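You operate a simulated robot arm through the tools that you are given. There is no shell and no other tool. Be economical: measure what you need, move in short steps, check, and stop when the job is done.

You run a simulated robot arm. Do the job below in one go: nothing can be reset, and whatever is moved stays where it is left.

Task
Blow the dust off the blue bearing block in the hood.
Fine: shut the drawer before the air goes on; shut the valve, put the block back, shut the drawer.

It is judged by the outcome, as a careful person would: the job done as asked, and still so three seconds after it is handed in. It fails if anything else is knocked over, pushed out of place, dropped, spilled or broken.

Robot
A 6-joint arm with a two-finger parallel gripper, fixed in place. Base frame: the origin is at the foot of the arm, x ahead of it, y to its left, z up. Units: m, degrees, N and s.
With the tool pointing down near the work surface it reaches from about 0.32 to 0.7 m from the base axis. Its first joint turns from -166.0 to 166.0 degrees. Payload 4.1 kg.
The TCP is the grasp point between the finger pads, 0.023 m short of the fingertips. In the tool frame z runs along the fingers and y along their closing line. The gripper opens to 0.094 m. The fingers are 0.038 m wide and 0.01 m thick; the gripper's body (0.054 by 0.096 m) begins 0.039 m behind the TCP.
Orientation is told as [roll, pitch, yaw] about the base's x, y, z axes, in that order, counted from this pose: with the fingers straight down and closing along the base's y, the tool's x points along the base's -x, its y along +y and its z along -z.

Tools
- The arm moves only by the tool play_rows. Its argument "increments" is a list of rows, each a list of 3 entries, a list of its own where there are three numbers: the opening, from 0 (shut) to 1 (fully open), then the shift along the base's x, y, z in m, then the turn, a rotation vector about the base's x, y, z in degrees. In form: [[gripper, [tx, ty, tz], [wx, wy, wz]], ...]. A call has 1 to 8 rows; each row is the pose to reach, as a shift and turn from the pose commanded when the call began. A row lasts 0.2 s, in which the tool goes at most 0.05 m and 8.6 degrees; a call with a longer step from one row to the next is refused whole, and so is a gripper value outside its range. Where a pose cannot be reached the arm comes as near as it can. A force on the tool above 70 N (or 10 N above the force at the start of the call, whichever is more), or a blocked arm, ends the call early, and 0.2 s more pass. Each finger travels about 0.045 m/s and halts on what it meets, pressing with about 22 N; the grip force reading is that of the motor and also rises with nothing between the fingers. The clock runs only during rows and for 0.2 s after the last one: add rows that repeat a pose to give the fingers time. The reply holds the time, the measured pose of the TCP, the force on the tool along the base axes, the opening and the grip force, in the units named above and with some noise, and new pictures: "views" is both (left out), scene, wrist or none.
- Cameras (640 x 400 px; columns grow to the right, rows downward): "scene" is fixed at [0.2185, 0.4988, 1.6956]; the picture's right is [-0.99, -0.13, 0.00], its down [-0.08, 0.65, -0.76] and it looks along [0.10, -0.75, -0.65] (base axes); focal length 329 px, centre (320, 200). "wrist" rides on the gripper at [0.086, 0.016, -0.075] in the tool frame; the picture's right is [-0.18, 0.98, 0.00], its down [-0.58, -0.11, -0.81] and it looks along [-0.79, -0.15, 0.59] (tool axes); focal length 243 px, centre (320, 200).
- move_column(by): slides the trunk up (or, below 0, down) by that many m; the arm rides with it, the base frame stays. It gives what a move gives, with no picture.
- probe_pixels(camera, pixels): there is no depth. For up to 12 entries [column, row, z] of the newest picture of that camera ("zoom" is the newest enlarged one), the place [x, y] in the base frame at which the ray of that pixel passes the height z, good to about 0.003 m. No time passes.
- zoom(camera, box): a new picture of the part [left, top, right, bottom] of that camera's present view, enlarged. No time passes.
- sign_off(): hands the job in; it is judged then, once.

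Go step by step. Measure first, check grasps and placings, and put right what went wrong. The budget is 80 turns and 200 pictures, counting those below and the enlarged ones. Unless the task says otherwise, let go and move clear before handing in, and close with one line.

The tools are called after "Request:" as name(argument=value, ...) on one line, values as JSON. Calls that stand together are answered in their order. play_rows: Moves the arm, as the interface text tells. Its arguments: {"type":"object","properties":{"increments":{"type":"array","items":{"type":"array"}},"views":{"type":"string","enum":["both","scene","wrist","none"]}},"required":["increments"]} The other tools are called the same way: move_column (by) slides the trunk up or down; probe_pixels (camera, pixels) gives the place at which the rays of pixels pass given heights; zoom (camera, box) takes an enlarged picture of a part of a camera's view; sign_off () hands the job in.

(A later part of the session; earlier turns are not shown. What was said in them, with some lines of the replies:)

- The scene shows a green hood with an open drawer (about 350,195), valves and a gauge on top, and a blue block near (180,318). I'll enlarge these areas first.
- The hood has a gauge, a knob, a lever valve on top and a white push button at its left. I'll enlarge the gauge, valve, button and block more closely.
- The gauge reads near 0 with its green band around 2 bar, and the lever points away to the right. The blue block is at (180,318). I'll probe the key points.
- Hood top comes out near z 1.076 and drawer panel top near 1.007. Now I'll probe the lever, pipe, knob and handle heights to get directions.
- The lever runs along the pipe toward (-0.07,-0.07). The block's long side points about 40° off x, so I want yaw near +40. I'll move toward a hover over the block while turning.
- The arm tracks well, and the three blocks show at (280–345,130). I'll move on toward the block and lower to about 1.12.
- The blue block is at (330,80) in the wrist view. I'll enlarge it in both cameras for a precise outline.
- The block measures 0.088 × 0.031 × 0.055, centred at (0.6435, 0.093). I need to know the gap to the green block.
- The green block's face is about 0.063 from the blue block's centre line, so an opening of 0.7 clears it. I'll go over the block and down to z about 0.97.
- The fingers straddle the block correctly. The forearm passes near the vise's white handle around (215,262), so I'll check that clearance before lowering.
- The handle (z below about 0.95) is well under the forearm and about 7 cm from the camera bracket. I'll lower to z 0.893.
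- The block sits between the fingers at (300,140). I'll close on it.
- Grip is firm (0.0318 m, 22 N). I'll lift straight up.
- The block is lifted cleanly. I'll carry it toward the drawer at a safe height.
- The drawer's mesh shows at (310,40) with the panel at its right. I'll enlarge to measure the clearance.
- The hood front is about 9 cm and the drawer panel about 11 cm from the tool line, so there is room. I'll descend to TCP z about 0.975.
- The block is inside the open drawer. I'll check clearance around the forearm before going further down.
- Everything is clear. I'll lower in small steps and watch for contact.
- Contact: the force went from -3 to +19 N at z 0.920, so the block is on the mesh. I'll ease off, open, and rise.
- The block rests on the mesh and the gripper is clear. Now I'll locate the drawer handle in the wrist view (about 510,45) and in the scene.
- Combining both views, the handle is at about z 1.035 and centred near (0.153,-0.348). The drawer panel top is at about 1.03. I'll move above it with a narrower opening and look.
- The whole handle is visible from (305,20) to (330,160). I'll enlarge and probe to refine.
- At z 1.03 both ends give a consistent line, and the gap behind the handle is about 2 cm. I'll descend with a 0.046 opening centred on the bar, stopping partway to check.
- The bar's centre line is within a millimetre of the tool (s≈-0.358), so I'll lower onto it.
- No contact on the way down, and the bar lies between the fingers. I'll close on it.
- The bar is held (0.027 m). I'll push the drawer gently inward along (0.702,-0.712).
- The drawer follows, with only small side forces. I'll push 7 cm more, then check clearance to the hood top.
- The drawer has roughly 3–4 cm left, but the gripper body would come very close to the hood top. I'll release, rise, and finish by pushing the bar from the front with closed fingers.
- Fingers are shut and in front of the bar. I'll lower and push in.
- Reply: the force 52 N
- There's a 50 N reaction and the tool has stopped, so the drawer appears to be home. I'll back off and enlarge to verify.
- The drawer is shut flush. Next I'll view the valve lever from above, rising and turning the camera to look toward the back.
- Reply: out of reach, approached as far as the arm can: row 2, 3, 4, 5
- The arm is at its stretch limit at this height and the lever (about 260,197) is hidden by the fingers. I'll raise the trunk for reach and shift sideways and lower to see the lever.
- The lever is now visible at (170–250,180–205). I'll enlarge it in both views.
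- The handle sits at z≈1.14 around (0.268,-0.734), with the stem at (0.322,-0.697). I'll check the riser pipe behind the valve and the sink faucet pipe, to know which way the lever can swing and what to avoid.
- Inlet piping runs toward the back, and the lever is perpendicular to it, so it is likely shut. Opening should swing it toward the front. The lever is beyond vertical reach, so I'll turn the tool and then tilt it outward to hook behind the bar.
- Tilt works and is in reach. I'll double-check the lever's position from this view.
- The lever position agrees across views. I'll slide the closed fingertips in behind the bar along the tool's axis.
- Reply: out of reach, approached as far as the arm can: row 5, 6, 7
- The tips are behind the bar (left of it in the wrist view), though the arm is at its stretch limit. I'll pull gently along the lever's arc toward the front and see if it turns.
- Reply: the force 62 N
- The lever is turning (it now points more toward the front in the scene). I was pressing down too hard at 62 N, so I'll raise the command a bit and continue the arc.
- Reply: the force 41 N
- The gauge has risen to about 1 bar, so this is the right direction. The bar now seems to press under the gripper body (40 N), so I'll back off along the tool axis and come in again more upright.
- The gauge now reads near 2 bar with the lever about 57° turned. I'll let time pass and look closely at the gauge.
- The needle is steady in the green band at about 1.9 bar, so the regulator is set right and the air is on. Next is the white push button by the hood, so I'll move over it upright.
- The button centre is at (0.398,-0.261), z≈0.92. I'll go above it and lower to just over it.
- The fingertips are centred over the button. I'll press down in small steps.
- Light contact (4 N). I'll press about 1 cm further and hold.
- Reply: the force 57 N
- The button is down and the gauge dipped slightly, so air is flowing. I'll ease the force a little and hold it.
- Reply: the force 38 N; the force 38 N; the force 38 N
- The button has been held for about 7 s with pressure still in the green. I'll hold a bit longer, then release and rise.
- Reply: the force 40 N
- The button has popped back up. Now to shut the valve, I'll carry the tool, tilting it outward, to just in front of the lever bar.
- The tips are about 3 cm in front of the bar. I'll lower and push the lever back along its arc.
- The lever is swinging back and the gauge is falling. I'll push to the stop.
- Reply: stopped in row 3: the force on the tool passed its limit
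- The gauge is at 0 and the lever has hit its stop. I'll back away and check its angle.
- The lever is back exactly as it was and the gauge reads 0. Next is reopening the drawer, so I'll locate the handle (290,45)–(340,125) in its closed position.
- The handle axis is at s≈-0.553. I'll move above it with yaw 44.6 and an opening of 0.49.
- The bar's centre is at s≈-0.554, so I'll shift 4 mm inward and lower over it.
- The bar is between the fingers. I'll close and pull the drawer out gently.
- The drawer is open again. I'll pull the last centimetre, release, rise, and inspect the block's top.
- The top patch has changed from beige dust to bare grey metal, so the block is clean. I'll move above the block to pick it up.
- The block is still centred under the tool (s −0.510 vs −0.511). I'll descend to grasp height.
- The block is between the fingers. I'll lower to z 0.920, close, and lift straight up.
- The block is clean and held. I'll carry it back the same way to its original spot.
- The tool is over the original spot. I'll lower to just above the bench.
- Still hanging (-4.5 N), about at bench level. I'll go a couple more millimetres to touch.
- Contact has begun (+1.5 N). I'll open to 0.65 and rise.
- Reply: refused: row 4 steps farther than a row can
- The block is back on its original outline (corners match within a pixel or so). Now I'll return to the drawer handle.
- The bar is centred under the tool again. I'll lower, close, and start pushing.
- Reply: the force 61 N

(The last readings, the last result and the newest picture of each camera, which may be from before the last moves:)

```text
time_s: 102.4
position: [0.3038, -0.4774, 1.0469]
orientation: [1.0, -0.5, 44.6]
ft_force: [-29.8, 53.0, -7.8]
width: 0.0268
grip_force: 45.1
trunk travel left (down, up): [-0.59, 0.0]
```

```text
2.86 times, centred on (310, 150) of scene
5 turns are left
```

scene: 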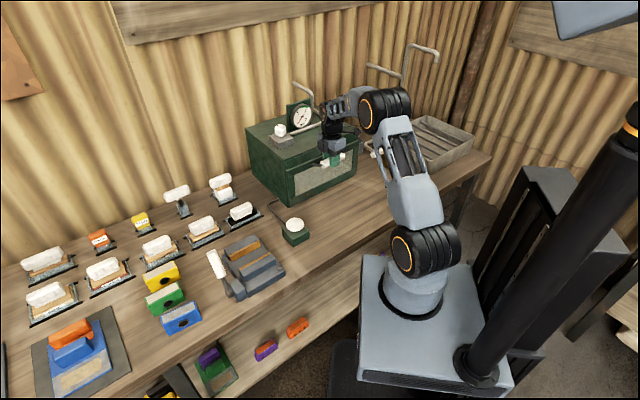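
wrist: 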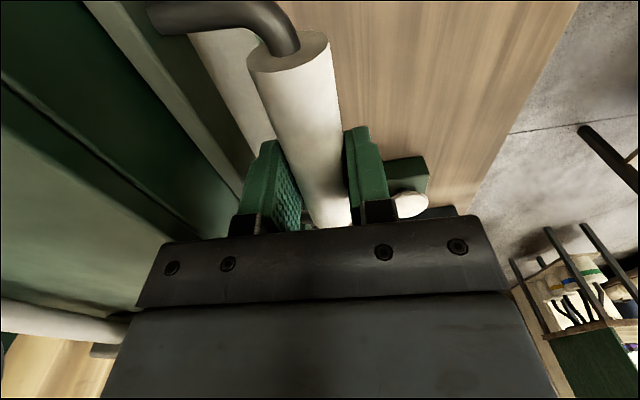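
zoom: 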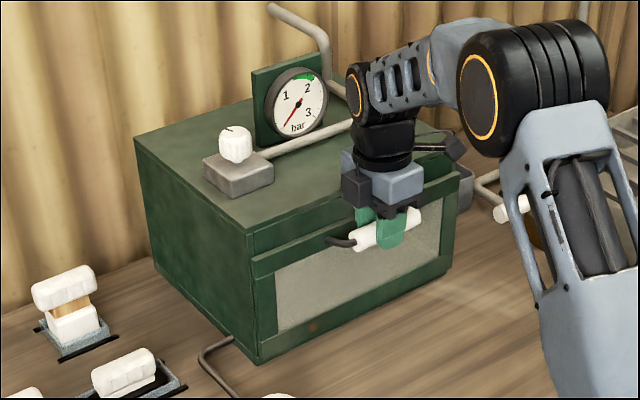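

The drawer is home against its stop (60 N, same position as before). I'll relax the push, release and rise clear.

Request:
play_rows(increments=[[0.15, [-0.0056, 0.0057, 0], [0, 0, 0]], [0.3, [-0.0056, 0.0057, 0], [0, 0, 0]], [0.49, [-0.0056, 0.0057, 0], [0, 0, 0]], [0.49, [-0.0056, 0.0057, 0], [0, 0, 0]], [0.49, [-0.0056, 0.0057, 0.025], [0, 0, 0]], [0.49, [-0.0056, 0.0057, 0.065], [0, 0, 0]], [0.49, [-0.03, 0.03, 0.1], [0, 0, 0]], [0.49, [-0.055, 0.06, 0.13], [0, 0, 0]]])

Request:
zoom(camera="scene", box=[230, 80, 390, 220])

Request:
zoom(camera="scene", box=[120, 200, 320, 350])

```text
time_s: 104.2
position: [0.2537, -0.4221, 1.1783]
orientation: [0.0, -0.2, 44.7]
ft_force: [-1.2, -0.5, 0.0]
width: 0.046
grip_force: 0.1
trunk travel left (down, up): [-0.59, 0.0]
```

scene: 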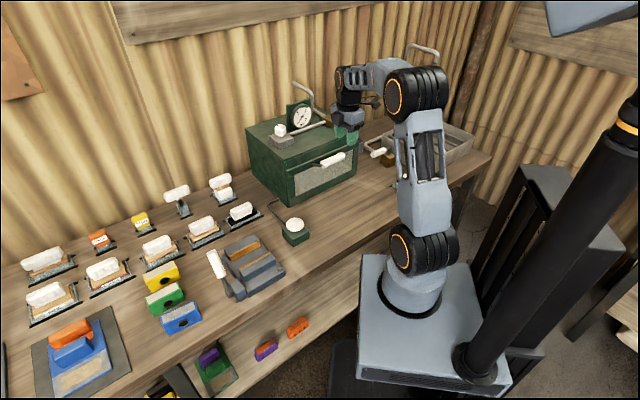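
wrist: 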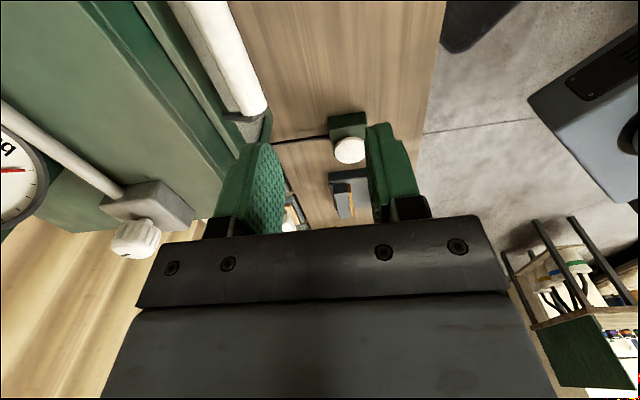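

```text
2.86 times, centred on (310, 150) of scene
```

zoom: 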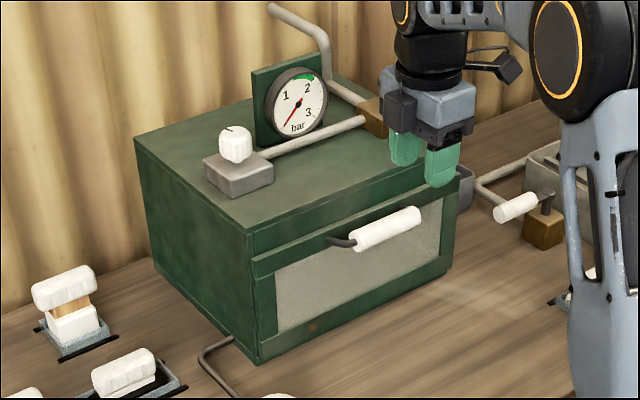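

```text
2.67 times, centred on (220, 275) of scene
4 turns are left
```

zoom: 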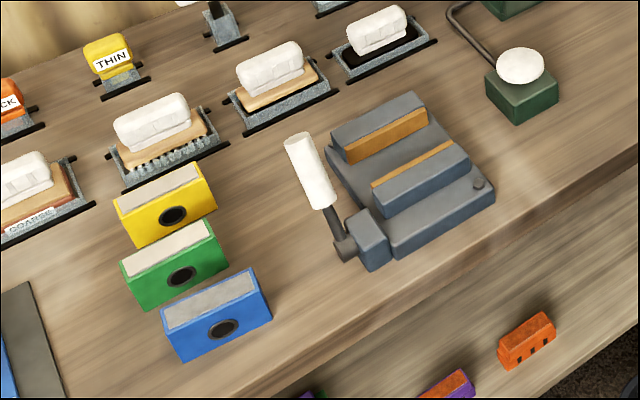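

Everything checks out: the drawer is shut, the gauge is at 0 with the lever in its original position, the clean blue block is back in its row, and the arm is clear. I'll hand it in.

Request:
sign_off()

```text
The job is handed in.
```

The blue bearing block has been blown clean in the hood and put back in its place, with the valve and the drawer both shut.
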